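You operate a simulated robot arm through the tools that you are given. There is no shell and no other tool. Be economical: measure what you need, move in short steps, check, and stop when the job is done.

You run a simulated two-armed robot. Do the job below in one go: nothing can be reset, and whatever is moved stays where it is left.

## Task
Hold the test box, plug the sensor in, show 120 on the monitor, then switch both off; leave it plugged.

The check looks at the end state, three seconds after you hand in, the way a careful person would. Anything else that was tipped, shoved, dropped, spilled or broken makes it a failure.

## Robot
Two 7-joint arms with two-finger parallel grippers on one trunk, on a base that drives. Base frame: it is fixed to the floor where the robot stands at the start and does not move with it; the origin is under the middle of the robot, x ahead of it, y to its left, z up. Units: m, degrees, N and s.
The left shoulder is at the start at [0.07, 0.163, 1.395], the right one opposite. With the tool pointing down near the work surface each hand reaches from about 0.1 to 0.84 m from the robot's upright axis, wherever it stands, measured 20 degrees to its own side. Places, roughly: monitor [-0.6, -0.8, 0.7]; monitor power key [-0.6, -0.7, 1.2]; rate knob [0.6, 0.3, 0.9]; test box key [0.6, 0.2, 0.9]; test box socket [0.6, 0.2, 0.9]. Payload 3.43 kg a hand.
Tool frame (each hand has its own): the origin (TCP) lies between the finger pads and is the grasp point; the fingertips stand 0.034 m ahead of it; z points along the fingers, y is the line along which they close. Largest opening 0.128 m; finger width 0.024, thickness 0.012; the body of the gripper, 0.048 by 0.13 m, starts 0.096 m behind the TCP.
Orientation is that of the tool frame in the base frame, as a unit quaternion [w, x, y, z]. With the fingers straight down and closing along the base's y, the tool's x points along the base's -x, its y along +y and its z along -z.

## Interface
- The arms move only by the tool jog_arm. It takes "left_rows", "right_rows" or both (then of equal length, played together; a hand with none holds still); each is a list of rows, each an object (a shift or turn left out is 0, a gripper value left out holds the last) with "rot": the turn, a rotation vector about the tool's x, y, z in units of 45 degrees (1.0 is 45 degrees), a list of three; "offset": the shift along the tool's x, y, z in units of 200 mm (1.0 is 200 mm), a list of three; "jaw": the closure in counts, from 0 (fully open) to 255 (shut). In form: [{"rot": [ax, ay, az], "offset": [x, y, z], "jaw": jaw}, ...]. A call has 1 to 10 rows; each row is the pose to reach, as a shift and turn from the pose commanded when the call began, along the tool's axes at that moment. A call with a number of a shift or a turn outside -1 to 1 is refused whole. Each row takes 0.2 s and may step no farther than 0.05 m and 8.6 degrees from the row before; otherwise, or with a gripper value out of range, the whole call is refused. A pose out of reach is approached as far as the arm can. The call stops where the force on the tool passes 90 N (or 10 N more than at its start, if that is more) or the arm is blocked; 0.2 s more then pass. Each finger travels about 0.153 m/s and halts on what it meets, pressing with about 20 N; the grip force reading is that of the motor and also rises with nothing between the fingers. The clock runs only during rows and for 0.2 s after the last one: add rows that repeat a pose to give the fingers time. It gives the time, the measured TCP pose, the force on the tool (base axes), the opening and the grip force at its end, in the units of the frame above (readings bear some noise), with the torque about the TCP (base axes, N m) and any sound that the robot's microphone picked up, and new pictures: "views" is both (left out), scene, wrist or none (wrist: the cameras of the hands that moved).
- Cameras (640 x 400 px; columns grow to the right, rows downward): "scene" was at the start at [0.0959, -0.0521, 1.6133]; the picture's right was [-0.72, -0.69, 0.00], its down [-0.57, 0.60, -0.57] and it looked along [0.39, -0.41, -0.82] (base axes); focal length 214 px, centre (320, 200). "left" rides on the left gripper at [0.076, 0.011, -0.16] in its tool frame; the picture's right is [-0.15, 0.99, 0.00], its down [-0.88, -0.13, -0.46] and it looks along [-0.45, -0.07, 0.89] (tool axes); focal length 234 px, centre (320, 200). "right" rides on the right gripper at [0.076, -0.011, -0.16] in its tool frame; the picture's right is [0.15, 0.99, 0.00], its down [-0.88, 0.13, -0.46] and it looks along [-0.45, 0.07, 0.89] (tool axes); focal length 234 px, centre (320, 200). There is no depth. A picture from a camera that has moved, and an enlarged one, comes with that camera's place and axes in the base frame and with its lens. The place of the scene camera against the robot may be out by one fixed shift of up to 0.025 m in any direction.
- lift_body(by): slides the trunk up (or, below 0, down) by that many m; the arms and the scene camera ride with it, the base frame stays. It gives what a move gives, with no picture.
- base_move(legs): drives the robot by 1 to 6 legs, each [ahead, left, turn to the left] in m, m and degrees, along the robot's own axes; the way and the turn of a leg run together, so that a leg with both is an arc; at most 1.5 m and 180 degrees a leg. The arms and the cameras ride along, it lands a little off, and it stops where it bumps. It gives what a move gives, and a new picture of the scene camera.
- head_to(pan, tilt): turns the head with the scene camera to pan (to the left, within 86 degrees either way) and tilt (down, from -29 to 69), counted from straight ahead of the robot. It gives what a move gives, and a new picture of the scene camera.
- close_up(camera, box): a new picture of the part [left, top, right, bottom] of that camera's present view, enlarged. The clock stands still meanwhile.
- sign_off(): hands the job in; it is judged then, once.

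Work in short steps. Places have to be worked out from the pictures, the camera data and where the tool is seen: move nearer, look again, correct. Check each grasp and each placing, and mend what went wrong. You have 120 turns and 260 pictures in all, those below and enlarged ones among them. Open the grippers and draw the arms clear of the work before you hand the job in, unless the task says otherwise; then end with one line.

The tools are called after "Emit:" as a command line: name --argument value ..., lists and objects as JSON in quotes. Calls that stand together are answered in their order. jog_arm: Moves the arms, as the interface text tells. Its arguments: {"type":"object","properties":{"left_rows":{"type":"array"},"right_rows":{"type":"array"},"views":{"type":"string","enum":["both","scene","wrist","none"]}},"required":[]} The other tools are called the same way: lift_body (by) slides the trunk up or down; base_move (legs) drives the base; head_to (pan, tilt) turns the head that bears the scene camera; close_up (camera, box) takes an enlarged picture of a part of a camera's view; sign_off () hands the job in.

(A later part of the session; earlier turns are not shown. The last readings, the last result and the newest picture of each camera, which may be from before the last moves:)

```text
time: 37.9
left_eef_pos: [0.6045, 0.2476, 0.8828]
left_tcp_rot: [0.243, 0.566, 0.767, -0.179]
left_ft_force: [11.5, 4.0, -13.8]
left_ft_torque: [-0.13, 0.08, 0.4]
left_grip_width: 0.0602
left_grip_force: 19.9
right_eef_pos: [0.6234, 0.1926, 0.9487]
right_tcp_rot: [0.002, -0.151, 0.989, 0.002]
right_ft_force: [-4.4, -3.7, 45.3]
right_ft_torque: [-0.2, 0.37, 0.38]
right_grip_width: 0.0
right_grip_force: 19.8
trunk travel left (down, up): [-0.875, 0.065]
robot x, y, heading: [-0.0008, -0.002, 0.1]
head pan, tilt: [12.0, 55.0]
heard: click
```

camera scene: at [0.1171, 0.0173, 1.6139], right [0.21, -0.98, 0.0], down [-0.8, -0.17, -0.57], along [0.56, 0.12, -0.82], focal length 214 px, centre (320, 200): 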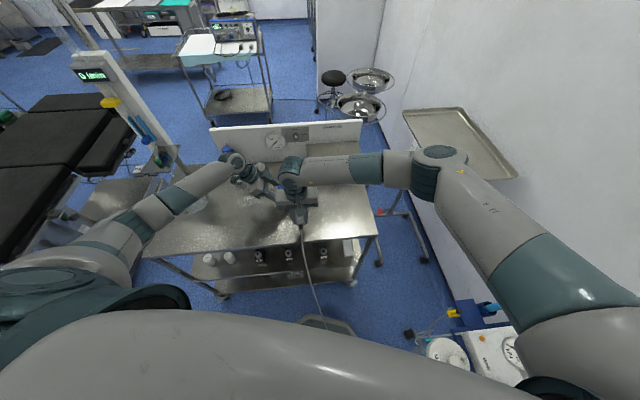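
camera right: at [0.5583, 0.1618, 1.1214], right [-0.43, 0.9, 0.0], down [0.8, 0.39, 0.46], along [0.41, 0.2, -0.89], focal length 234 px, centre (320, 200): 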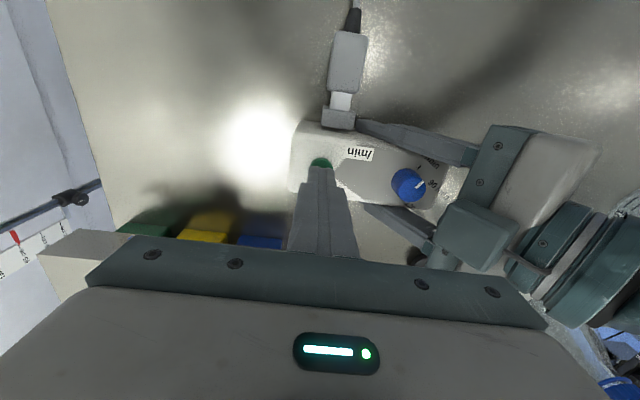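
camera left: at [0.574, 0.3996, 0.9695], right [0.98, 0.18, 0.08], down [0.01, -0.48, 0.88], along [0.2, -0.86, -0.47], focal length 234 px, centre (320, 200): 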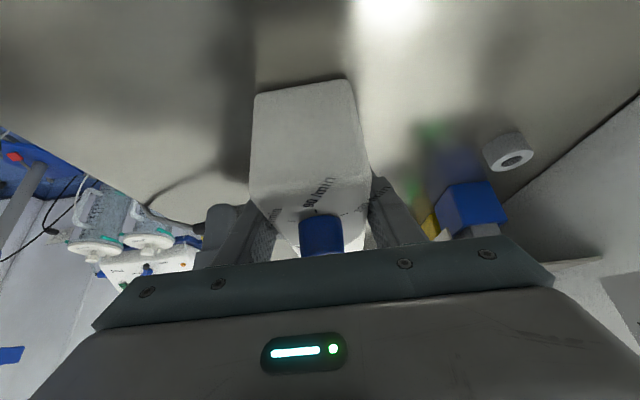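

Click heard. Raise and look at the box.

Emit:
jog_arm --right_rows '[{"offset": [0, 0, -0.1]}, {"offset": [0.2, 0, -0.2]}, {"offset": [0.4, -0.15, -0.2]}, {"offset": [0.5, -0.35, -0.2]}]' --views "none"

Emit:
close_up --camera "scene" --box '[260, 160, 340, 220]'

Emit:
close_up --camera "right" --box '[320, 130, 480, 250]'

```text
time: 38.9
left_eef_pos: [0.6059, 0.2488, 0.8812]
left_tcp_rot: [0.243, 0.566, 0.767, -0.179]
left_ft_force: [0.1, -0.1, 10.7]
left_ft_torque: [0.54, 0.34, 0.18]
left_grip_width: 0.0595
left_grip_force: 20.1
right_eef_pos: [0.5476, 0.0943, 0.987]
right_tcp_rot: [0.001, -0.15, 0.989, 0.001]
right_ft_force: [0.0, -0.6, 0.1]
right_ft_torque: [-0.02, 0.02, 0.0]
right_grip_width: 0.0
right_grip_force: 19.9
trunk travel left (down, up): [-0.875, 0.065]
robot x, y, heading: [-0.0006, -0.0009, -0.0]
head pan, tilt: [12.0, 55.0]
```

```text
6.67 times, centred on (300, 190) of scene
camera zoom: at [0.116, 0.0124, 1.6141], right [0.21, -0.98, 0.0], down [-0.8, -0.17, -0.57], along [0.56, 0.12, -0.82], focal length 1430 px, centre (453, 267)
```

zoom: 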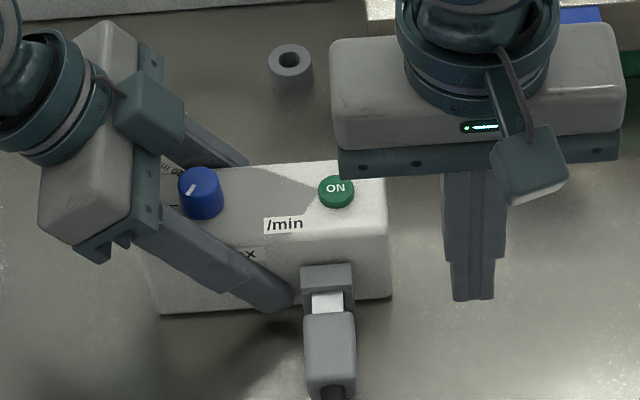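

```text
3.33 times, centred on (400, 190) of right
camera zoom: at [0.4786, 0.062, 1.1454], right [-0.43, 0.9, 0.0], down [0.8, 0.39, 0.46], along [0.41, 0.2, -0.89], focal length 781 px, centre (53, 233)
```

zoom: 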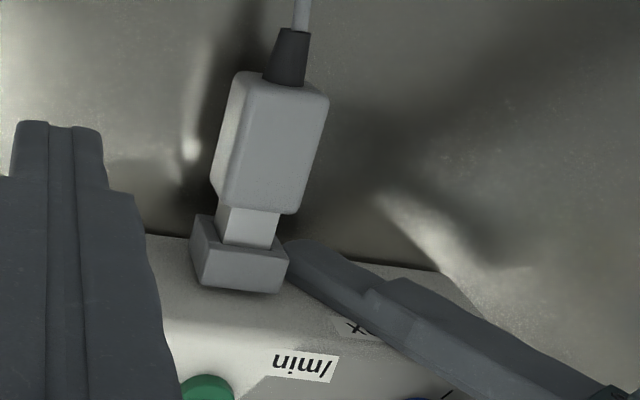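

Check the knob pointer and the pole display.

Emit:
close_up --camera "scene" --box '[276, 176, 300, 191]'

Emit:
close_up --camera "scene" --box '[60, 50, 140, 100]'

```text
16.00 times, centred on (288, 184) of scene
camera zoom: at [0.116, 0.0124, 1.6141], right [0.21, -0.98, 0.0], down [-0.8, -0.17, -0.57], along [0.56, 0.12, -0.82], focal length 3432 px, centre (832, 464)
```

zoom: 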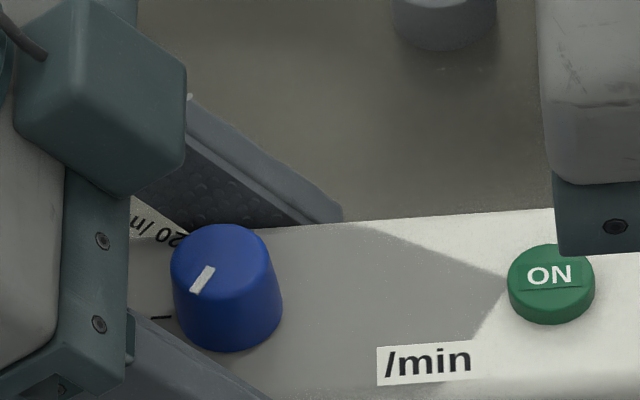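

```text
8.00 times, centred on (100, 75) of scene
camera zoom: at [0.116, 0.0124, 1.6141], right [0.21, -0.98, 0.0], down [-0.8, -0.17, -0.57], along [0.56, 0.12, -0.82], focal length 1716 px, centre (2080, 1200)
```

zoom: 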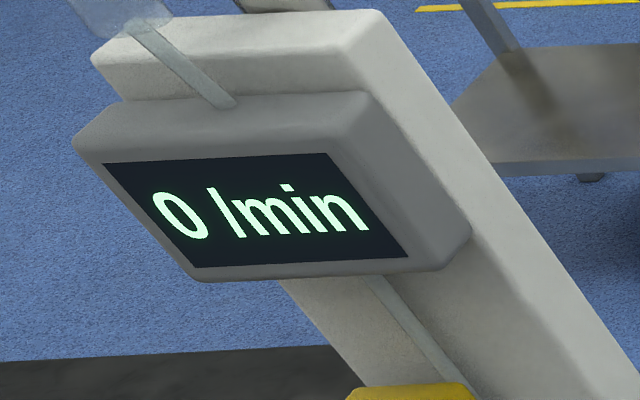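

Pointer is at 60; 120 needs a 120° clockwise turn. The left fingers straddle the knob, so I'll regrip the box lower at its left end with more tilt (60°), freeing the knob.

Emit:
jog_arm --left_rows '[{"jaw": 60}, {"jaw": 60}, {"offset": [0.05, 0, -0.1], "rot": [0, -0.1, 0]}, {"offset": [0.12, 0, -0.15], "rot": [0, -0.25, 0]}, {"offset": [0.18, 0, -0.15], "rot": [0, -0.4, 0]}, {"offset": [0.18, 0, -0.12], "rot": [0, -0.556, 0]}, {"offset": [0.1715, 0, -0.083], "rot": [0, -0.556, 0]}]' --views "wrist"

Emit:
close_up --camera "scene" --box '[220, 150, 340, 225]'

```text
time: 40.5
left_eef_pos: [0.5951, 0.2845, 0.8749]
left_tcp_rot: [0.403, 0.514, 0.696, -0.299]
left_ft_force: [0.0, -1.0, -0.1]
left_ft_torque: [-0.01, 0.0, 0.0]
left_grip_width: 0.0981
left_grip_force: 0.0
right_eef_pos: [0.5505, 0.0956, 0.9852]
right_tcp_rot: [-0.001, -0.15, 0.989, -0.001]
right_ft_force: [0.8, -0.2, 0.6]
right_ft_torque: [0.02, -0.02, 0.03]
right_grip_width: 0.0
right_grip_force: 19.4
trunk travel left (down, up): [-0.875, 0.065]
robot x, y, heading: [-0.0005, -0.0007, 0.0]
head pan, tilt: [12.0, 55.0]
camera left: at [0.5558, 0.4571, 0.8894], right [0.97, 0.22, 0.13], down [-0.11, -0.08, 0.99], along [0.23, -0.97, -0.05], focal length 234 px, centre (320, 200)
```

left: 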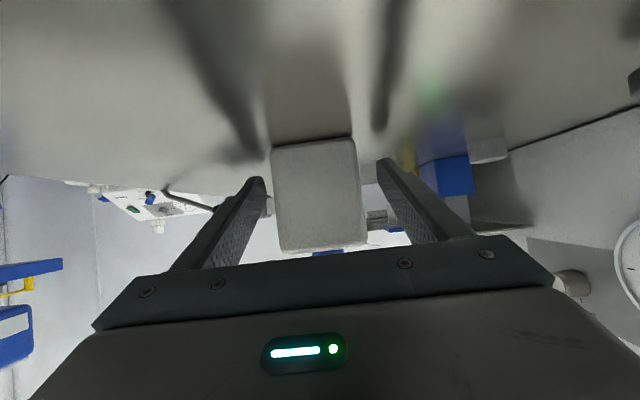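

```text
5.33 times, centred on (280, 188) of scene
camera zoom: at [0.1173, 0.0145, 1.614], right [0.21, -0.98, 0.0], down [-0.8, -0.17, -0.57], along [0.56, 0.12, -0.82], focal length 1144 px, centre (533, 267)
```

zoom: 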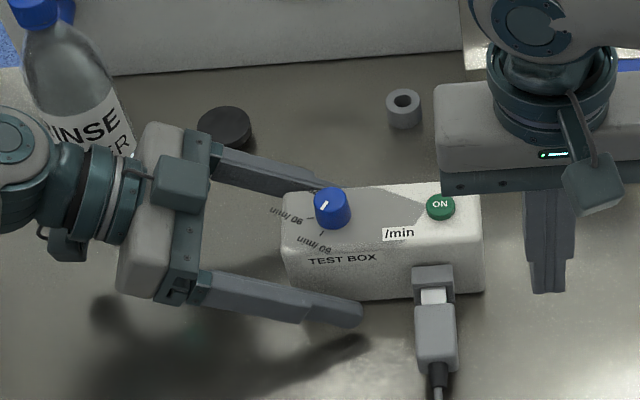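

Left fingers straddle the box low at the left end; close.

Emit:
jog_arm --left_rows '[{"jaw": 255}, {"jaw": 255}, {"jaw": 255}]' --views "none"

Emit:
close_up --camera "scene" --box '[220, 150, 340, 225]'

```text
time: 41.3
left_eef_pos: [0.5949, 0.2848, 0.8741]
left_tcp_rot: [0.403, 0.514, 0.696, -0.299]
left_ft_force: [-2.0, 0.5, -0.7]
left_ft_torque: [-0.33, 0.0, -0.12]
left_grip_width: 0.06
left_grip_force: 19.5
right_eef_pos: [0.5497, 0.0967, 0.9854]
right_tcp_rot: [-0.001, -0.15, 0.989, -0.002]
right_ft_force: [0.1, -0.6, -0.1]
right_ft_torque: [0.0, 0.0, 0.02]
right_grip_width: 0.0005
right_grip_force: 19.7
trunk travel left (down, up): [-0.875, 0.065]
robot x, y, heading: [0.003, -0.0008, -0.0]
head pan, tilt: [12.0, 55.0]
```

```text
5.33 times, centred on (280, 188) of scene
camera zoom: at [0.1169, 0.015, 1.614], right [0.21, -0.98, 0.0], down [-0.8, -0.17, -0.57], along [0.56, 0.12, -0.82], focal length 1144 px, centre (533, 267)
```

zoom: 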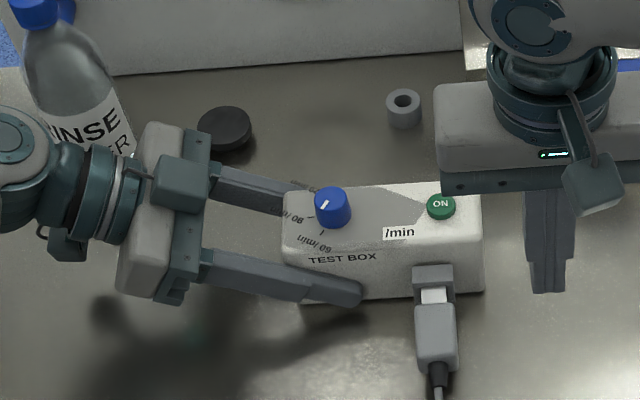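

Box held again. Bring the right hand above the knob (0.602,0.267), pre-rotated counter to the turn, jaws open 6 cm.

Emit:
jog_arm --right_rows '[{"offset": [-0.05, 0.05, -0.2], "rot": [0, 0, -0.15], "jaw": 135}, {"offset": [-0.13, 0.2, -0.25], "rot": [0, 0, -0.3]}, {"offset": [-0.23, 0.36, -0.25], "rot": [0, 0, -0.46]}, {"offset": [-0.34, 0.52, -0.25], "rot": [0, 0, -0.62]}, {"offset": [-0.44, 0.66, -0.2], "rot": [0, 0, -0.78]}, {"offset": [-0.504, 0.734, -0.075], "rot": [0, 0, -0.95]}]' --views "wrist"

Emit:
close_up --camera "right" --box '[240, 100, 400, 220]'

Emit:
close_up --camera "scene" --box '[220, 140, 340, 215]'

```text
time: 42.7
left_eef_pos: [0.5956, 0.285, 0.8755]
left_tcp_rot: [0.403, 0.514, 0.696, -0.298]
left_ft_force: [-0.7, 1.8, 1.6]
left_ft_torque: [-0.53, -0.04, -0.09]
left_grip_width: 0.0599
left_grip_force: 19.7
right_eef_pos: [0.6005, 0.2479, 0.999]
right_tcp_rot: [0.002, -0.5, 0.866, 0.0]
right_ft_force: [-0.5, 1.1, -1.1]
right_ft_torque: [0.04, 0.0, 0.01]
right_grip_width: 0.0602
right_grip_force: 0.1
right hand out of reach, approached as far as the arm can: row 6
trunk travel left (down, up): [-0.875, 0.065]
robot x, y, heading: [0.0012, 0.0005, 0.0]
head pan, tilt: [12.0, 55.0]
camera right: at [0.571, 0.1768, 1.1597], right [-0.93, 0.37, 0.0], down [0.33, 0.83, 0.46], along [0.17, 0.42, -0.89], focal length 234 px, centre (320, 200)
```

right: 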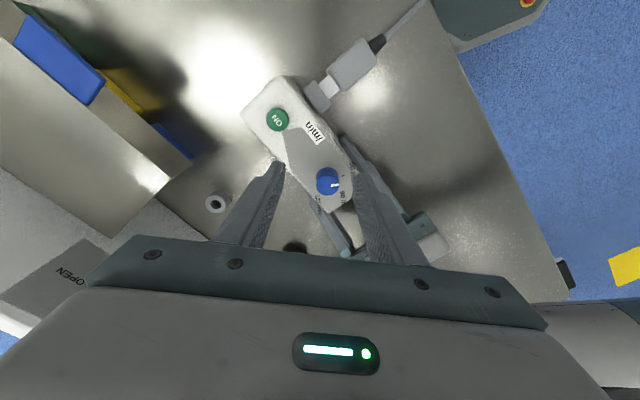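

```text
3.33 times, centred on (320, 160) of right
camera zoom: at [0.571, 0.1768, 1.1597], right [-0.93, 0.37, 0.0], down [0.33, 0.83, 0.46], along [0.17, 0.42, -0.89], focal length 781 px, centre (320, 333)
```

zoom: 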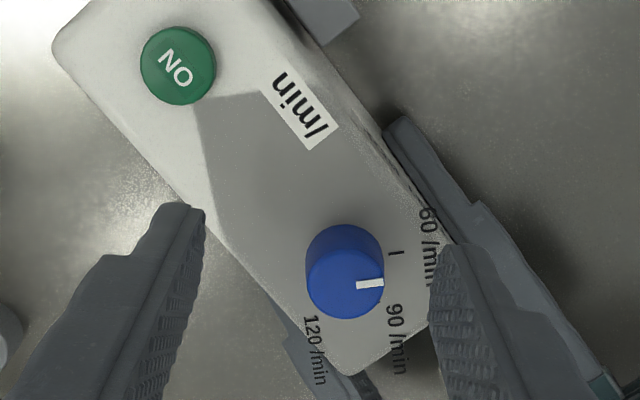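

```text
5.33 times, centred on (280, 178) of scene
camera zoom: at [0.1172, 0.0141, 1.614], right [0.21, -0.98, 0.0], down [-0.8, -0.17, -0.57], along [0.56, 0.12, -0.82], focal length 1144 px, centre (533, 320)
```

zoom: 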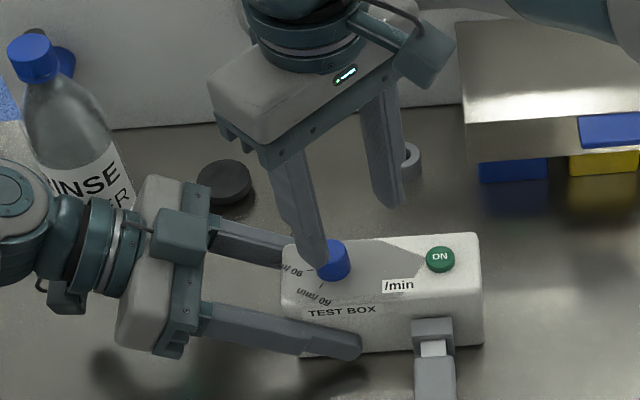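

That yaw is out of reach. Rotate back to the earlier yaw above the knob; I'll turn in two regrips.

Emit:
jog_arm --right_rows '[{"rot": [0, 0, 0.16]}, {"rot": [0, 0, 0.32]}, {"rot": [0, 0, 0.48]}, {"rot": [0, 0, 0.64]}, {"rot": [0, 0, 0.8]}, {"rot": [0, 0, 0.95]}]' --views "wrist"

Emit:
close_up --camera "right" --box '[240, 100, 400, 220]'

```text
time: 44.1
left_eef_pos: [0.595, 0.2851, 0.8744]
left_tcp_rot: [0.403, 0.514, 0.696, -0.298]
left_ft_force: [1.4, -0.1, 1.1]
left_ft_torque: [-0.34, -0.18, 0.12]
left_grip_width: 0.0598
left_grip_force: 19.6
right_eef_pos: [0.5987, 0.248, 1.0016]
right_tcp_rot: [0.0, -0.15, 0.989, 0.0]
right_ft_force: [0.3, 0.4, -0.1]
right_ft_torque: [-0.03, 0.03, 0.04]
right_grip_width: 0.0603
right_grip_force: 0.0
trunk travel left (down, up): [-0.875, 0.065]
robot x, y, heading: [0.0016, 0.001, -0.1]
head pan, tilt: [12.0, 55.0]
camera right: at [0.5295, 0.2156, 1.1605], right [-0.43, 0.9, 0.0], down [0.8, 0.38, 0.46], along [0.41, 0.2, -0.89], focal length 234 px, centre (320, 200)
```

right: 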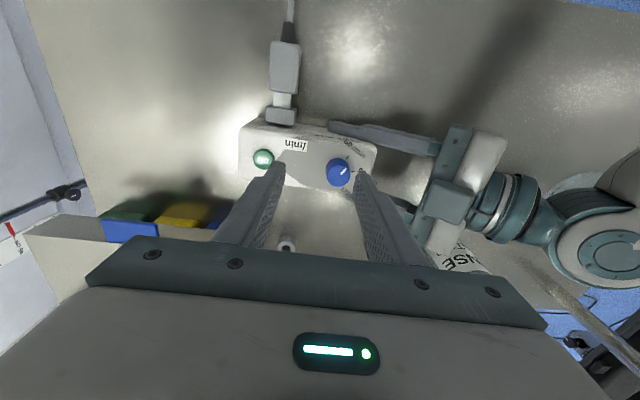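

```text
3.33 times, centred on (320, 160) of right
camera zoom: at [0.5295, 0.2156, 1.1605], right [-0.43, 0.9, 0.0], down [0.8, 0.38, 0.46], along [0.41, 0.2, -0.89], focal length 781 px, centre (320, 333)
```

zoom: 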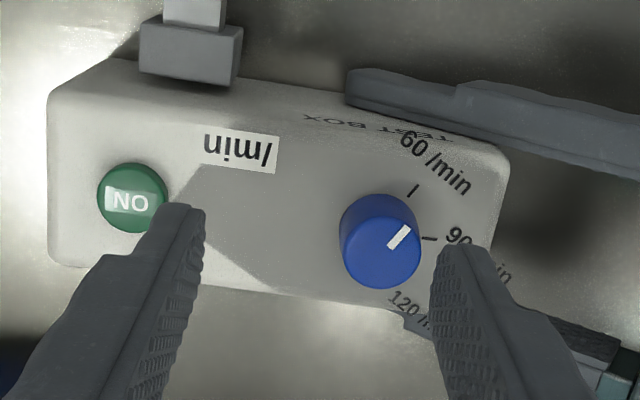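

Knob centre is 13 mm ahead and 23 mm left of TCP in tool axes. Shift over it and partially descend.

Emit:
jog_arm --right_rows '[{"offset": [-0.03, 0.06, 0]}, {"offset": [-0.067, 0.117, 0.05]}, {"offset": [-0.067, 0.117, 0.12]}]' --views "wrist"

Emit:
close_up --camera "right" --box '[240, 110, 400, 230]'

Emit:
close_up --camera "left" --box '[220, 120, 420, 270]'

```text
time: 44.9
left_eef_pos: [0.5948, 0.2856, 0.8749]
left_tcp_rot: [0.403, 0.514, 0.695, -0.299]
left_ft_force: [1.2, 0.9, 1.2]
left_ft_torque: [-0.37, -0.28, 0.12]
left_grip_width: 0.0599
left_grip_force: 19.7
right_eef_pos: [0.6018, 0.2497, 1.0002]
right_tcp_rot: [0.0, -0.149, 0.989, 0.0]
right_ft_force: [0.0, 0.3, -0.5]
right_ft_torque: [0.0, -0.02, 0.02]
right_grip_width: 0.0603
right_grip_force: 0.1
right hand out of reach, approached as far as the arm can: row 1, 2, 3
trunk travel left (down, up): [-0.875, 0.065]
robot x, y, heading: [-0.0011, -0.0013, -0.1]
head pan, tilt: [12.0, 55.0]
camera right: at [0.5322, 0.2183, 1.1599], right [-0.43, 0.9, 0.0], down [0.8, 0.39, 0.46], along [0.41, 0.2, -0.89], focal length 234 px, centre (320, 200)
```

right: 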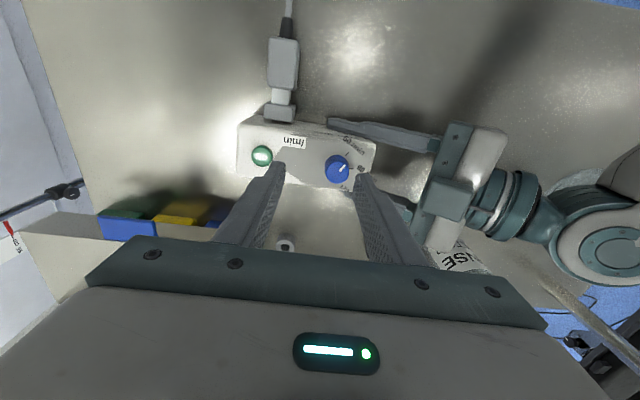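

```text
3.33 times, centred on (320, 170) of right
camera zoom: at [0.5322, 0.2183, 1.1599], right [-0.43, 0.9, 0.0], down [0.8, 0.39, 0.46], along [0.41, 0.2, -0.89], focal length 781 px, centre (320, 300)
```

zoom: 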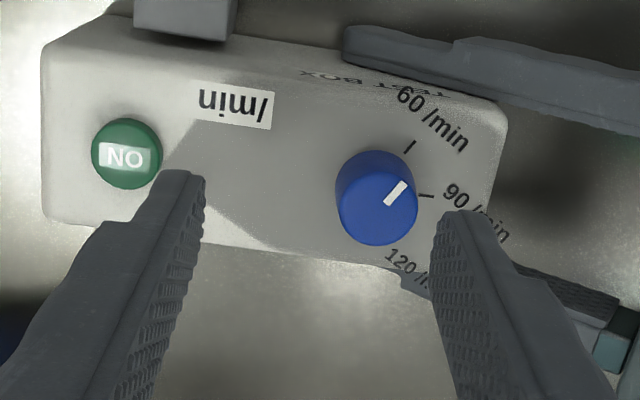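

```text
2.67 times, centred on (320, 195) of left
camera zoom: at [0.5559, 0.4577, 0.8896], right [0.97, 0.22, 0.13], down [-0.11, -0.08, 0.99], along [0.23, -0.97, -0.05], focal length 624 px, centre (320, 213)
```

zoom: 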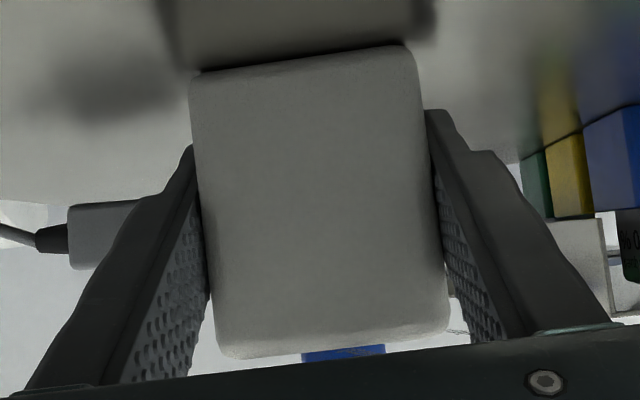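

The right arm can't reach the knob. Swap roles: right hand holds the plug/box at the socket, left hand turns the knob. Moving the right hand back above the plug.

Emit:
jog_arm --right_rows '[{"offset": [0.12, -0.06, 0], "jaw": 115}, {"offset": [0.24, -0.12, 0]}, {"offset": [0.36, -0.19, 0]}, {"offset": [0.472, -0.254, 0.05]}]' --views "none"

Emit:
close_up --camera "right" --box '[240, 110, 400, 230]'

```text
time: 45.9
left_eef_pos: [0.5956, 0.2843, 0.8756]
left_tcp_rot: [0.403, 0.514, 0.696, -0.298]
left_ft_force: [0.6, -0.7, 0.1]
left_ft_torque: [-0.31, -0.22, 0.01]
left_grip_width: 0.0601
left_grip_force: 19.9
right_eef_pos: [0.5272, 0.174, 0.9907]
right_tcp_rot: [-0.001, -0.15, 0.989, 0.001]
right_ft_force: [-1.0, 0.5, 0.5]
right_ft_torque: [0.02, 0.0, 0.03]
right_grip_width: 0.0698
right_grip_force: 0.0
trunk travel left (down, up): [-0.875, 0.065]
robot x, y, heading: [0.0012, -0.0011, 0.1]
head pan, tilt: [12.0, 55.0]
```

```text
3.33 times, centred on (320, 170) of right
camera zoom: at [0.4577, 0.1414, 1.1501], right [-0.43, 0.9, 0.0], down [0.8, 0.39, 0.46], along [0.41, 0.2, -0.89], focal length 781 px, centre (320, 300)
```

zoom: 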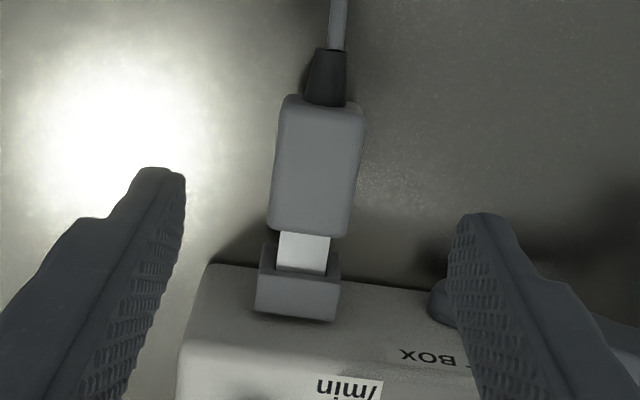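

Centred over the plug; descend and grip it.

Emit:
jog_arm --right_rows '[{"offset": [0, 0.002, 0.2]}, {"offset": [0, 0.002, 0.38]}, {"offset": [0, 0.002, 0.475]}, {"offset": [0, 0.002, 0.475], "jaw": 255}, {"offset": [0, 0.002, 0.475], "jaw": 255}, {"offset": [0, 0.002, 0.475], "jaw": 255}]' --views "none"

```text
time: 47.3
left_eef_pos: [0.5953, 0.2844, 0.8753]
left_tcp_rot: [0.402, 0.514, 0.696, -0.298]
left_ft_force: [-2.5, 1.7, 2.5]
left_ft_torque: [-0.42, -0.16, -0.35]
left_grip_width: 0.06
left_grip_force: 19.8
right_eef_pos: [0.5272, 0.1751, 0.8961]
right_tcp_rot: [0.001, -0.151, 0.989, 0.0]
right_ft_force: [0.9, -2.6, -1.2]
right_ft_torque: [-0.09, 0.09, -0.14]
right_grip_width: 0.0292
right_grip_force: 19.5
trunk travel left (down, up): [-0.875, 0.065]
robot x, y, heading: [-0.0002, -0.0008, 0.2]
head pan, tilt: [12.0, 55.0]
```

Plug gripped. Release the box with the left hand, back out and start turning it upright.

Emit:
jog_arm --left_rows '[{"jaw": 60}, {"jaw": 60}, {"offset": [0, 0, -0.24]}, {"offset": [0, 0, -0.48]}, {"offset": [-0.1, 0, -0.55], "rot": [0, 0.16, 0]}, {"offset": [-0.2, 0, -0.62], "rot": [0, 0.33, 0]}, {"offset": [-0.26, 0, -0.65], "rot": [0, 0.5, 0]}, {"offset": [-0.26, 0, -0.65], "rot": [0, 0.66, 0]}, {"offset": [-0.26, 0, -0.65], "rot": [0, 0.83, 0]}, {"offset": [-0.26, 0, -0.65], "rot": [0, 1.0, 0]}]' --views "none"

```text
time: 49.5
left_eef_pos: [0.5703, 0.3685, 0.9852]
left_tcp_rot: [0.104, 0.589, 0.798, -0.079]
left_ft_force: [-0.3, 0.3, -0.5]
left_ft_torque: [0.03, 0.01, -0.01]
left_grip_width: 0.0979
left_grip_force: 0.0
right_eef_pos: [0.5283, 0.1749, 0.8955]
right_tcp_rot: [0.0, -0.151, 0.989, 0.0]
right_ft_force: [0.8, -0.6, -1.4]
right_ft_torque: [-0.07, 0.07, -0.04]
right_grip_width: 0.029
right_grip_force: 19.8
trunk travel left (down, up): [-0.875, 0.065]
robot x, y, heading: [0.0024, 0.0, 0.1]
head pan, tilt: [12.0, 55.0]
```

Regrip the plug 12 mm further back with the right hand for clearance, and bring the left hand fully vertical.

Emit:
jog_arm --right_rows '[{"jaw": 140}, {"jaw": 140}, {"offset": [0.06, 0, 0], "jaw": 140}, {"offset": [0.06, 0, 0], "jaw": 255}, {"offset": [0.06, 0, 0], "jaw": 255}, {"offset": [0.06, 0, 0], "jaw": 255}]' --left_rows '[{"rot": [0, 0.11, 0]}, {"rot": [0, 0.22, 0]}, {"rot": [0, 0.333, 0], "offset": [0, 0, -0.05]}, {"rot": [0, 0.333, 0], "offset": [0, 0, -0.1]}, {"rot": [0, 0.333, 0], "offset": [0, 0, -0.15], "jaw": 135}, {"rot": [0, 0.333, 0], "offset": [0, 0, -0.15]}]' --views "none"

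Emit:
close_up --camera "left" --box '[220, 100, 420, 240]'

```text
time: 50.9
left_eef_pos: [0.5674, 0.3752, 1.0146]
left_tcp_rot: [0.0, 0.593, 0.805, -0.002]
left_ft_force: [-0.1, 0.6, 0.5]
left_ft_torque: [-0.01, 0.04, 0.0]
left_grip_width: 0.0603
left_grip_force: 0.1
right_eef_pos: [0.5164, 0.1704, 0.895]
right_tcp_rot: [0.0, -0.15, 0.989, 0.0]
right_ft_force: [-0.4, -0.2, -0.4]
right_ft_torque: [-0.03, 0.03, -0.05]
right_grip_width: 0.0292
right_grip_force: 19.8
trunk travel left (down, up): [-0.875, 0.065]
robot x, y, heading: [-0.0025, -0.0044, 0.2]
head pan, tilt: [12.0, 55.0]
```

```text
2.86 times, centred on (320, 170) of left
camera zoom: at [0.5575, 0.452, 1.1749], right [0.99, 0.15, 0.0], down [0.13, -0.88, 0.46], along [0.07, -0.45, -0.89], focal length 669 px, centre (320, 286)
```

zoom: 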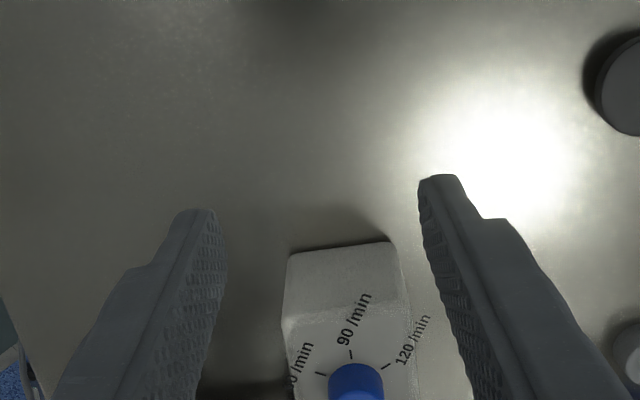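

Move the left hand above the knob, yawing back 27°.

Emit:
jog_arm --left_rows '[{"offset": [-0.1, 0.005, 0.02], "rot": [0, 0, -0.12]}, {"offset": [-0.21, 0.01, 0.04], "rot": [0, 0, -0.24]}, {"offset": [-0.32, 0.016, 0.06], "rot": [0, 0, -0.36]}, {"offset": [-0.43, 0.02, 0.08], "rot": [0, 0, -0.48]}, {"offset": [-0.537, 0.027, 0.1], "rot": [0, 0, -0.6]}]' --views "wrist"

Emit:
close_up --camera "left" --box '[240, 120, 400, 240]'

Emit:
close_up --camera "scene" --box '[220, 140, 340, 215]'

```text
time: 52.1
left_eef_pos: [0.6049, 0.2727, 0.9929]
left_tcp_rot: [0.001, 0.39, 0.921, -0.002]
left_ft_force: [1.0, 1.0, 1.1]
left_ft_torque: [0.04, 0.04, 0.02]
left_grip_width: 0.0602
left_grip_force: 0.1
right_eef_pos: [0.5167, 0.1712, 0.8953]
right_tcp_rot: [-0.001, -0.151, 0.989, 0.001]
right_ft_force: [-1.3, -0.1, 0.2]
right_ft_torque: [0.04, 0.04, 0.0]
right_grip_width: 0.0292
right_grip_force: 19.8
trunk travel left (down, up): [-0.875, 0.065]
robot x, y, heading: [-0.0, 0.0001, 0.2]
head pan, tilt: [12.0, 55.0]
camera left: at [0.561, 0.3366, 1.1544], right [0.81, 0.58, 0.0], down [0.52, -0.72, 0.46], along [0.27, -0.37, -0.89], focal length 234 px, centre (320, 200)
```

left: 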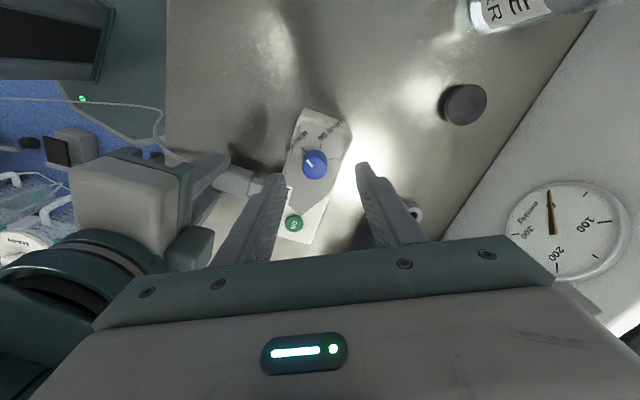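

```text
3.33 times, centred on (320, 180) of left
camera zoom: at [0.561, 0.3366, 1.1544], right [0.81, 0.58, 0.0], down [0.52, -0.72, 0.46], along [0.27, -0.37, -0.89], focal length 781 px, centre (320, 267)
```

zoom: 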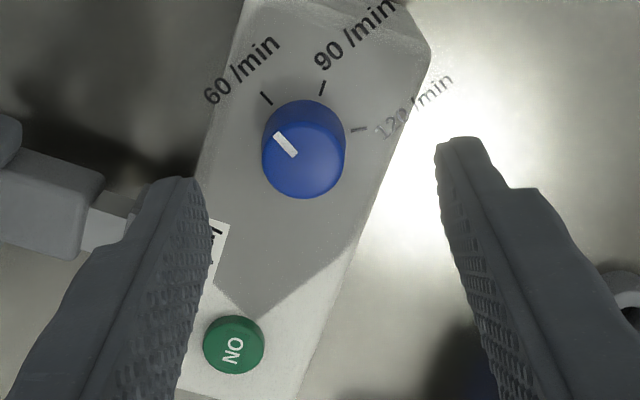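

```text
5.33 times, centred on (280, 178) of scene
camera zoom: at [0.1176, 0.0142, 1.6139], right [0.21, -0.98, 0.0], down [-0.8, -0.17, -0.57], along [0.56, 0.12, -0.82], focal length 1144 px, centre (533, 320)
```

zoom: 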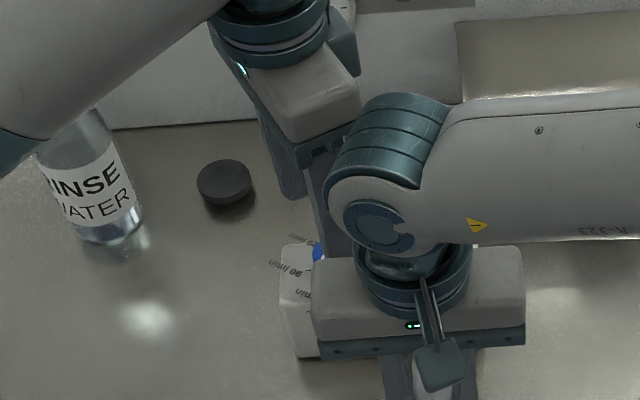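

Knob centre is 3 mm/5.5 mm off; correct, descend to tip z≈0.913 and grip the knob.

Emit:
jog_arm --left_rows '[{"offset": [-0.015, -0.028, 0.0]}, {"offset": [-0.015, -0.028, 0.12]}, {"offset": [-0.015, -0.028, 0.23]}, {"offset": [-0.015, -0.028, 0.23], "jaw": 255}, {"offset": [-0.015, -0.028, 0.23], "jaw": 255}, {"offset": [-0.015, -0.028, 0.23], "jaw": 255}]' --views "none"

Emit:
close_up --camera "left" --box '[240, 100, 400, 220]'

```text
time: 53.5
left_eef_pos: [0.604, 0.2685, 0.9499]
left_tcp_rot: [0.001, 0.389, 0.921, 0.0]
left_ft_force: [4.8, 3.8, 15.6]
left_ft_torque: [-0.02, -0.3, 0.02]
left_grip_width: 0.0248
left_grip_force: 19.7
right_eef_pos: [0.517, 0.1714, 0.8964]
right_tcp_rot: [0.0, -0.151, 0.989, 0.0]
right_ft_force: [-0.8, 0.2, -3.5]
right_ft_torque: [-0.07, 0.26, 0.0]
right_grip_width: 0.029
right_grip_force: 19.8
trunk travel left (down, up): [-0.875, 0.065]
robot x, y, heading: [-0.0003, 0.0005, -0.3]
head pan, tilt: [12.0, 55.0]
```

```text
3.33 times, centred on (320, 160) of left
camera zoom: at [0.5591, 0.3318, 1.1093], right [0.81, 0.58, 0.0], down [0.52, -0.72, 0.46], along [0.27, -0.37, -0.89], focal length 781 px, centre (320, 333)
```

zoom: 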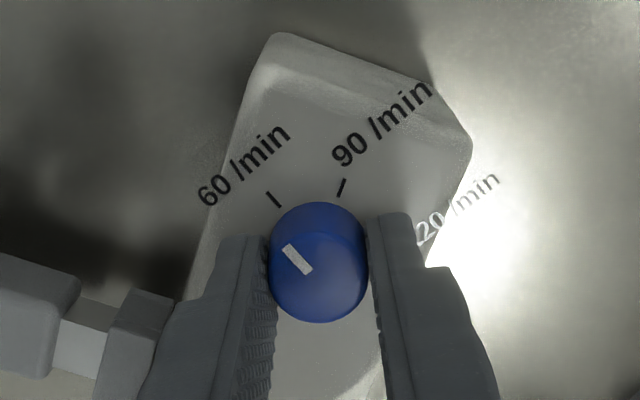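

Knob gripped (24.8 mm); tips touch the box top, so raise 3 mm and turn +45°.

Emit:
jog_arm --left_rows '[{"offset": [0, 0, -0.018]}, {"offset": [0, 0, -0.018], "rot": [0, 0, 0.17]}, {"offset": [0, 0, -0.018], "rot": [0, 0, 0.34]}, {"offset": [0, 0, -0.018], "rot": [0, 0, 0.51]}, {"offset": [0, 0, -0.018], "rot": [0, 0, 0.68]}, {"offset": [0, 0, -0.018], "rot": [0, 0, 0.85]}, {"offset": [0, 0, -0.018], "rot": [0, 0, 1.0]}]' --views "none"

Emit:
close_up --camera "left" --box '[240, 100, 400, 220]'

```text
time: 55.1
left_eef_pos: [0.6028, 0.2691, 0.9509]
left_tcp_rot: [0.001, 0.713, 0.701, -0.002]
left_ft_force: [-0.8, -2.9, -6.2]
left_ft_torque: [0.37, -0.04, 0.02]
left_grip_width: 0.0247
left_grip_force: 19.9
right_eef_pos: [0.5161, 0.1721, 0.8955]
right_tcp_rot: [0.0, -0.15, 0.989, 0.001]
right_ft_force: [0.9, 3.3, 4.2]
right_ft_torque: [0.1, -0.34, 0.12]
right_grip_width: 0.0292
right_grip_force: 19.5
trunk travel left (down, up): [-0.875, 0.065]
robot x, y, heading: [-0.0017, -0.0002, 0.2]
head pan, tilt: [12.0, 55.0]
```

```text
3.33 times, centred on (320, 160) of left
camera zoom: at [0.6163, 0.3453, 1.1113], right [0.99, -0.16, 0.0], down [-0.15, -0.88, 0.46], along [-0.08, -0.45, -0.89], focal length 781 px, centre (320, 333)
```

zoom: 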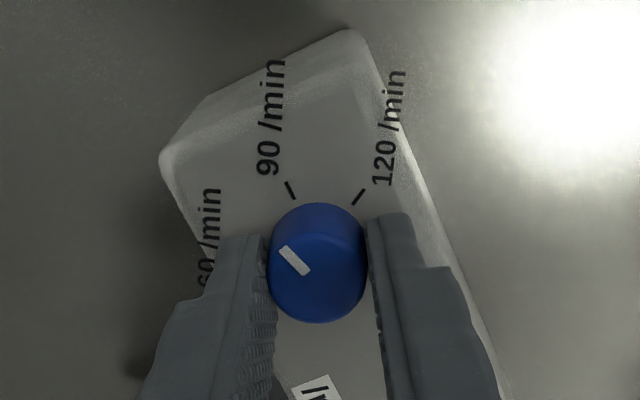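

Knob follows. Continue another 45°.

Emit:
jog_arm --left_rows '[{"offset": [0, 0, 0.005], "rot": [0, 0, 0.17]}, {"offset": [0, 0, 0.005], "rot": [0, 0, 0.34]}, {"offset": [0, 0, 0.005], "rot": [0, 0, 0.51]}, {"offset": [0, 0, 0.005], "rot": [0, 0, 0.68]}, {"offset": [0, 0, 0.005], "rot": [0, 0, 0.85]}, {"offset": [0, 0, 0.005], "rot": [0, 0, 1.0]}]' --views "none"

Emit:
close_up --camera "left" --box '[240, 100, 400, 220]'

```text
time: 56.5
left_eef_pos: [0.6012, 0.2685, 0.9496]
left_tcp_rot: [0.001, 0.927, 0.375, -0.002]
left_ft_force: [-0.9, -2.7, -0.3]
left_ft_torque: [0.05, 0.17, 0.0]
left_grip_width: 0.0249
left_grip_force: 19.5
right_eef_pos: [0.517, 0.1707, 0.8957]
right_tcp_rot: [0.0, -0.151, 0.989, -0.001]
right_ft_force: [1.5, 1.6, 0.9]
right_ft_torque: [0.09, -0.05, 0.11]
right_grip_width: 0.029
right_grip_force: 19.9
trunk travel left (down, up): [-0.875, 0.065]
robot x, y, heading: [-0.0008, 0.0008, 0.0]
head pan, tilt: [12.0, 55.0]
```

```text
3.33 times, centred on (320, 160) of left
camera zoom: at [0.6666, 0.3142, 1.1109], right [0.58, -0.81, 0.0], down [-0.72, -0.52, 0.46], along [-0.37, -0.27, -0.89], focal length 781 px, centre (320, 333)
```

zoom: 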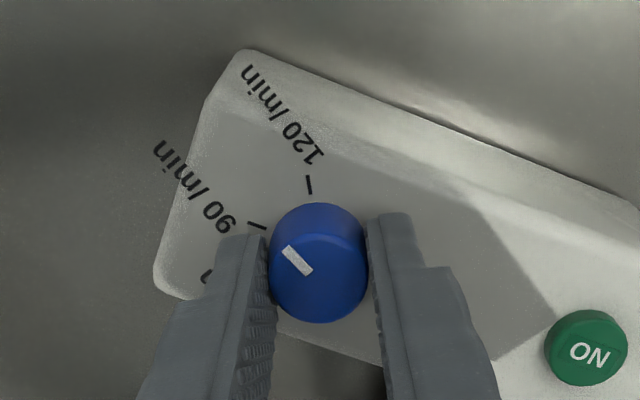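

About 30° remaining; continue.

Emit:
jog_arm --left_rows '[{"rot": [0, 0, 0.17]}, {"rot": [0, 0, 0.34]}, {"rot": [0, 0, 0.51]}, {"rot": [0, 0, 0.667]}]' --views "none"

Emit:
close_up --camera "left" --box '[240, 100, 400, 220]'

```text
time: 57.5
left_eef_pos: [0.6026, 0.2689, 0.9515]
left_tcp_rot: [0.002, 0.992, 0.123, -0.001]
left_ft_force: [-0.2, 0.9, 0.2]
left_ft_torque: [0.08, 0.02, 0.0]
left_grip_width: 0.0247
left_grip_force: 20.2
right_eef_pos: [0.5169, 0.1713, 0.8954]
right_tcp_rot: [0.0, -0.151, 0.989, -0.001]
right_ft_force: [0.3, -0.5, -0.1]
right_ft_torque: [-0.02, 0.01, -0.01]
right_grip_width: 0.0293
right_grip_force: 19.8
trunk travel left (down, up): [-0.875, 0.065]
robot x, y, heading: [0.0011, 0.0011, 0.0]
head pan, tilt: [12.0, 55.0]
```

```text
3.33 times, centred on (320, 160) of left
camera zoom: at [0.6806, 0.2771, 1.1113], right [0.1, -1.0, 0.0], down [-0.89, -0.08, 0.46], along [-0.45, -0.05, -0.89], focal length 781 px, centre (320, 333)
```

zoom: 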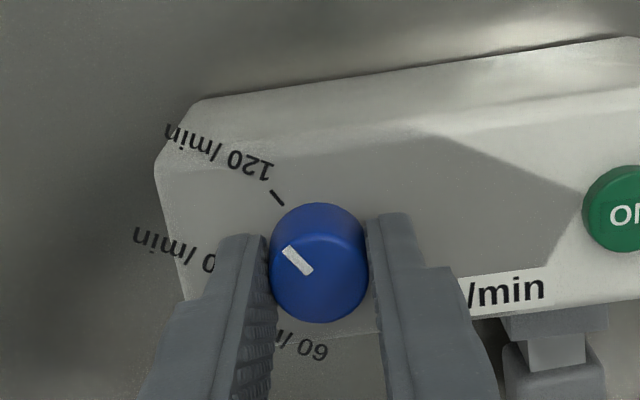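

Pointer aligned with 120. Release the knob and raise the left hand; release the plug with the right hand and raise too.

Emit:
jog_arm --left_rows '[{"jaw": 135}, {"jaw": 135}, {"offset": [0, 0, -0.2]}, {"offset": [0, 0, -0.4]}, {"offset": [0, 0, -0.6]}, {"offset": [0, 0, -0.8]}]' --right_rows '[{"jaw": 120}, {"jaw": 120}, {"offset": [0, 0, -0.1]}, {"offset": [0, 0, -0.3]}, {"offset": [0, 0, -0.5]}, {"offset": [0, 0, -0.7]}]' --views "wrist"

Emit:
close_up --camera "scene" --box '[220, 150, 380, 250]'

```text
time: 58.9
left_eef_pos: [0.6003, 0.2677, 1.1115]
left_tcp_rot: [0.001, 0.992, 0.124, 0.0]
left_ft_force: [0.1, 0.3, 0.1]
left_ft_torque: [0.02, 0.0, -0.01]
left_grip_width: 0.0604
left_grip_force: 0.1
right_eef_pos: [0.5148, 0.1698, 1.036]
right_tcp_rot: [-0.001, -0.151, 0.989, 0.001]
right_ft_force: [-0.8, 0.2, -0.9]
right_ft_torque: [0.01, 0.02, 0.0]
right_grip_width: 0.0676
right_grip_force: 0.0
trunk travel left (down, up): [-0.875, 0.065]
robot x, y, heading: [-0.0022, -0.001, 0.0]
head pan, tilt: [12.0, 55.0]
camera right: at [0.4448, 0.1388, 1.195], right [-0.43, 0.9, 0.0], down [0.8, 0.39, 0.46], along [0.41, 0.2, -0.89], focal length 234 px, centre (320, 200)
camera left: at [0.678, 0.2764, 1.2724], right [0.1, -1.0, 0.0], down [-0.89, -0.09, 0.46], along [-0.45, -0.05, -0.89], focal length 234 px, centre (320, 200)
```

right: 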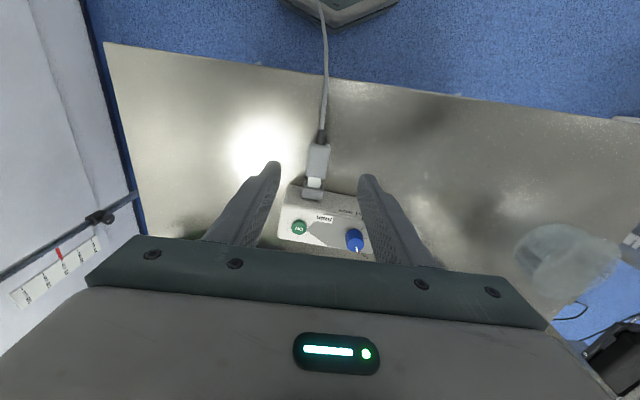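
left: 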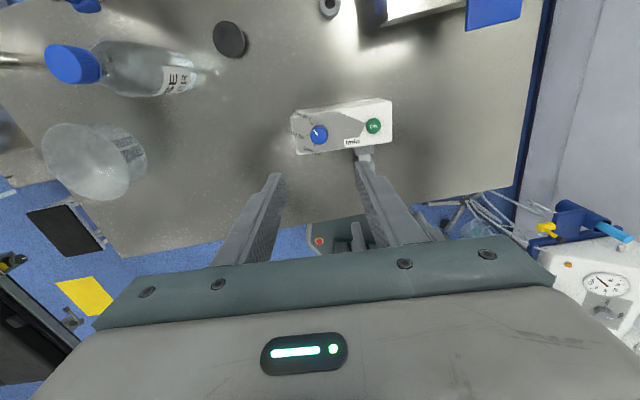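

```text
4.00 times, centred on (300, 200) of scene
camera zoom: at [0.1158, 0.0143, 1.6139], right [0.21, -0.98, 0.0], down [-0.8, -0.17, -0.57], along [0.56, 0.12, -0.82], focal length 858 px, centre (400, 200)
```

zoom: 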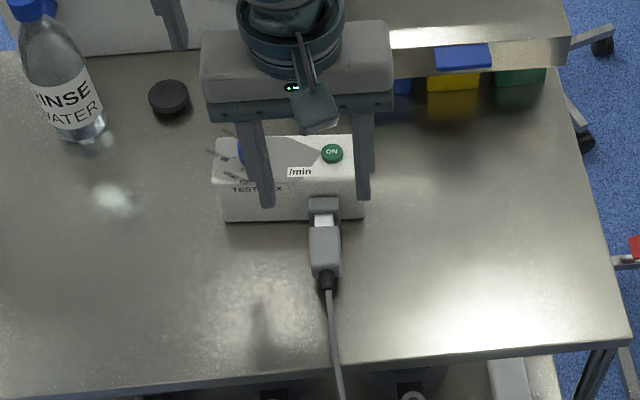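

Plug stays in place. Now retract both arms for driving to the monitor.

Emit:
jog_arm --left_rows '[{"offset": [-0.05, -0.02, -0.2], "rot": [0, 0, -0.14]}, {"offset": [-0.2, -0.05, -0.4], "rot": [0, 0, -0.28]}, {"offset": [-0.35, -0.08, -0.55], "rot": [0, 0, -0.42]}, {"offset": [-0.5, -0.12, -0.7], "rot": [0, 0, -0.56]}, {"offset": [-0.66, -0.16, -0.83], "rot": [0, 0, -0.7]}, {"offset": [-0.82, -0.2, -0.95], "rot": [0, 0, -0.85]}, {"offset": [-0.97, -0.245, -0.95], "rot": [0, 0, -1.0]}]' --right_rows '[{"offset": [0.05, -0.05, -0.2], "jaw": 255}, {"offset": [0.15, -0.12, -0.38]}, {"offset": [0.3, -0.2, -0.54]}, {"offset": [0.46, -0.3, -0.68]}, {"offset": [0.62, -0.4, -0.8]}, {"offset": [0.8, -0.5, -0.9]}, {"offset": [0.97, -0.585, -0.95]}]' --views "none"

Emit:
head_to --pan -86 --tilt 40

Emit:
head_to --pan 80 --tilt 40

```text
refused: row 2 steps farther than a row can; nothing moved
```

```text
time: 60.7
left_eef_pos: [0.6022, 0.2674, 1.1103]
left_tcp_rot: [0.002, 0.992, 0.122, 0.0]
left_ft_force: [0.2, -0.2, 0.4]
left_ft_torque: [-0.01, 0.02, 0.01]
left_grip_width: 0.0605
left_grip_force: 0.0
right_eef_pos: [0.5153, 0.1716, 1.034]
right_tcp_rot: [0.0, -0.15, 0.989, 0.0]
right_ft_force: [0.0, 0.0, 0.1]
right_ft_torque: [0.03, 0.03, -0.05]
right_grip_width: 0.0678
right_grip_force: 0.2
trunk travel left (down, up): [-0.875, 0.065]
robot x, y, heading: [-0.0009, 0.0021, 0.1]
head pan, tilt: [-85.9, 40.0]
camera scene: at [0.0526, -0.0849, 1.6347], right [-1.0, -0.07, 0.0], down [-0.05, 0.64, -0.77], along [0.05, -0.76, -0.64], focal length 214 px, centre (320, 200)
```

scene: 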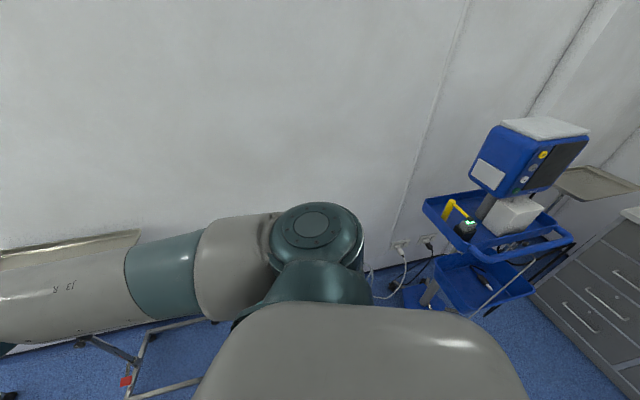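

```text
time: 63.2
left_eef_pos: [0.6022, 0.2679, 1.1103]
left_tcp_rot: [0.002, 0.992, 0.123, -0.001]
left_ft_force: [-0.9, -0.4, -0.4]
left_ft_torque: [0.01, -0.01, -0.02]
left_grip_width: 0.0601
left_grip_force: 0.2
right_eef_pos: [0.5156, 0.1712, 1.0345]
right_tcp_rot: [0.0, -0.15, 0.989, 0.0]
right_ft_force: [0.5, -0.5, -0.2]
right_ft_torque: [-0.02, -0.01, 0.02]
right_grip_width: 0.068
right_grip_force: 0.0
trunk travel left (down, up): [-0.875, 0.065]
robot x, y, heading: [0.0014, 0.0027, 0.1]
head pan, tilt: [80.0, 40.0]
camera scene: at [0.0615, 0.0837, 1.6346], right [0.98, -0.17, 0.0], down [-0.11, -0.63, -0.77], along [0.13, 0.75, -0.64], focal length 214 px, centre (320, 200)
```

scene: 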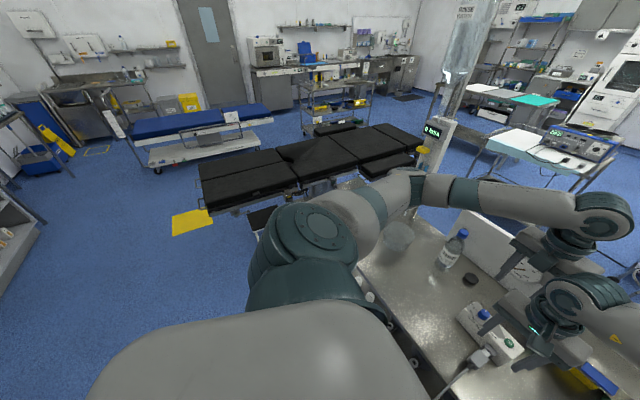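

Retry the retract with finer rows.

Emit:
jog_arm --left_rows '[{"offset": [0, 0, -0.2], "rot": [0, 0, -0.1]}, {"offset": [-0.07, -0.02, -0.4], "rot": [0, 0, -0.2]}, {"offset": [-0.2, -0.05, -0.55], "rot": [0, 0, -0.3]}, {"offset": [-0.33, -0.08, -0.67], "rot": [0, 0, -0.4]}, {"offset": [-0.46, -0.11, -0.78], "rot": [0, 0, -0.5]}, {"offset": [-0.6, -0.15, -0.88], "rot": [0, 0, -0.6]}, {"offset": [-0.73, -0.18, -0.94], "rot": [0, 0, -0.7]}, {"offset": [-0.86, -0.21, -0.95], "rot": [0, 0, -0.8]}, {"offset": [-0.97, -0.245, -0.95], "rot": [0, 0, -0.9]}, {"offset": [-0.97, -0.245, -0.95], "rot": [0, 0, -1.0]}]' --right_rows '[{"offset": [0.03, -0.03, -0.15], "jaw": 255}, {"offset": [0.08, -0.08, -0.32]}, {"offset": [0.18, -0.14, -0.47]}, {"offset": [0.3, -0.2, -0.6]}, {"offset": [0.42, -0.27, -0.72]}, {"offset": [0.54, -0.34, -0.82]}, {"offset": [0.67, -0.41, -0.9]}, {"offset": [0.8, -0.48, -0.95]}, {"offset": [0.9, -0.54, -0.95]}, {"offset": [0.97, -0.585, -0.95]}]' --views "none"

```text
time: 65.4
left_eef_pos: [0.4017, 0.2685, 1.3012]
left_tcp_rot: [0.001, 0.869, 0.494, 0.0]
left_ft_force: [1.0, -0.3, -0.7]
left_ft_torque: [0.03, 0.0, -0.01]
left_grip_width: 0.0605
left_grip_force: 0.0
right_eef_pos: [0.3655, 0.0002, 1.2257]
right_tcp_rot: [0.0, -0.15, 0.989, 0.0]
right_ft_force: [0.9, 0.4, 1.0]
right_ft_torque: [0.02, 0.02, -0.02]
right_grip_width: 0.0
right_grip_force: 20.1
trunk travel left (down, up): [-0.875, 0.065]
robot x, y, heading: [-0.0004, 0.0011, -0.0]
head pan, tilt: [80.0, 40.0]
```

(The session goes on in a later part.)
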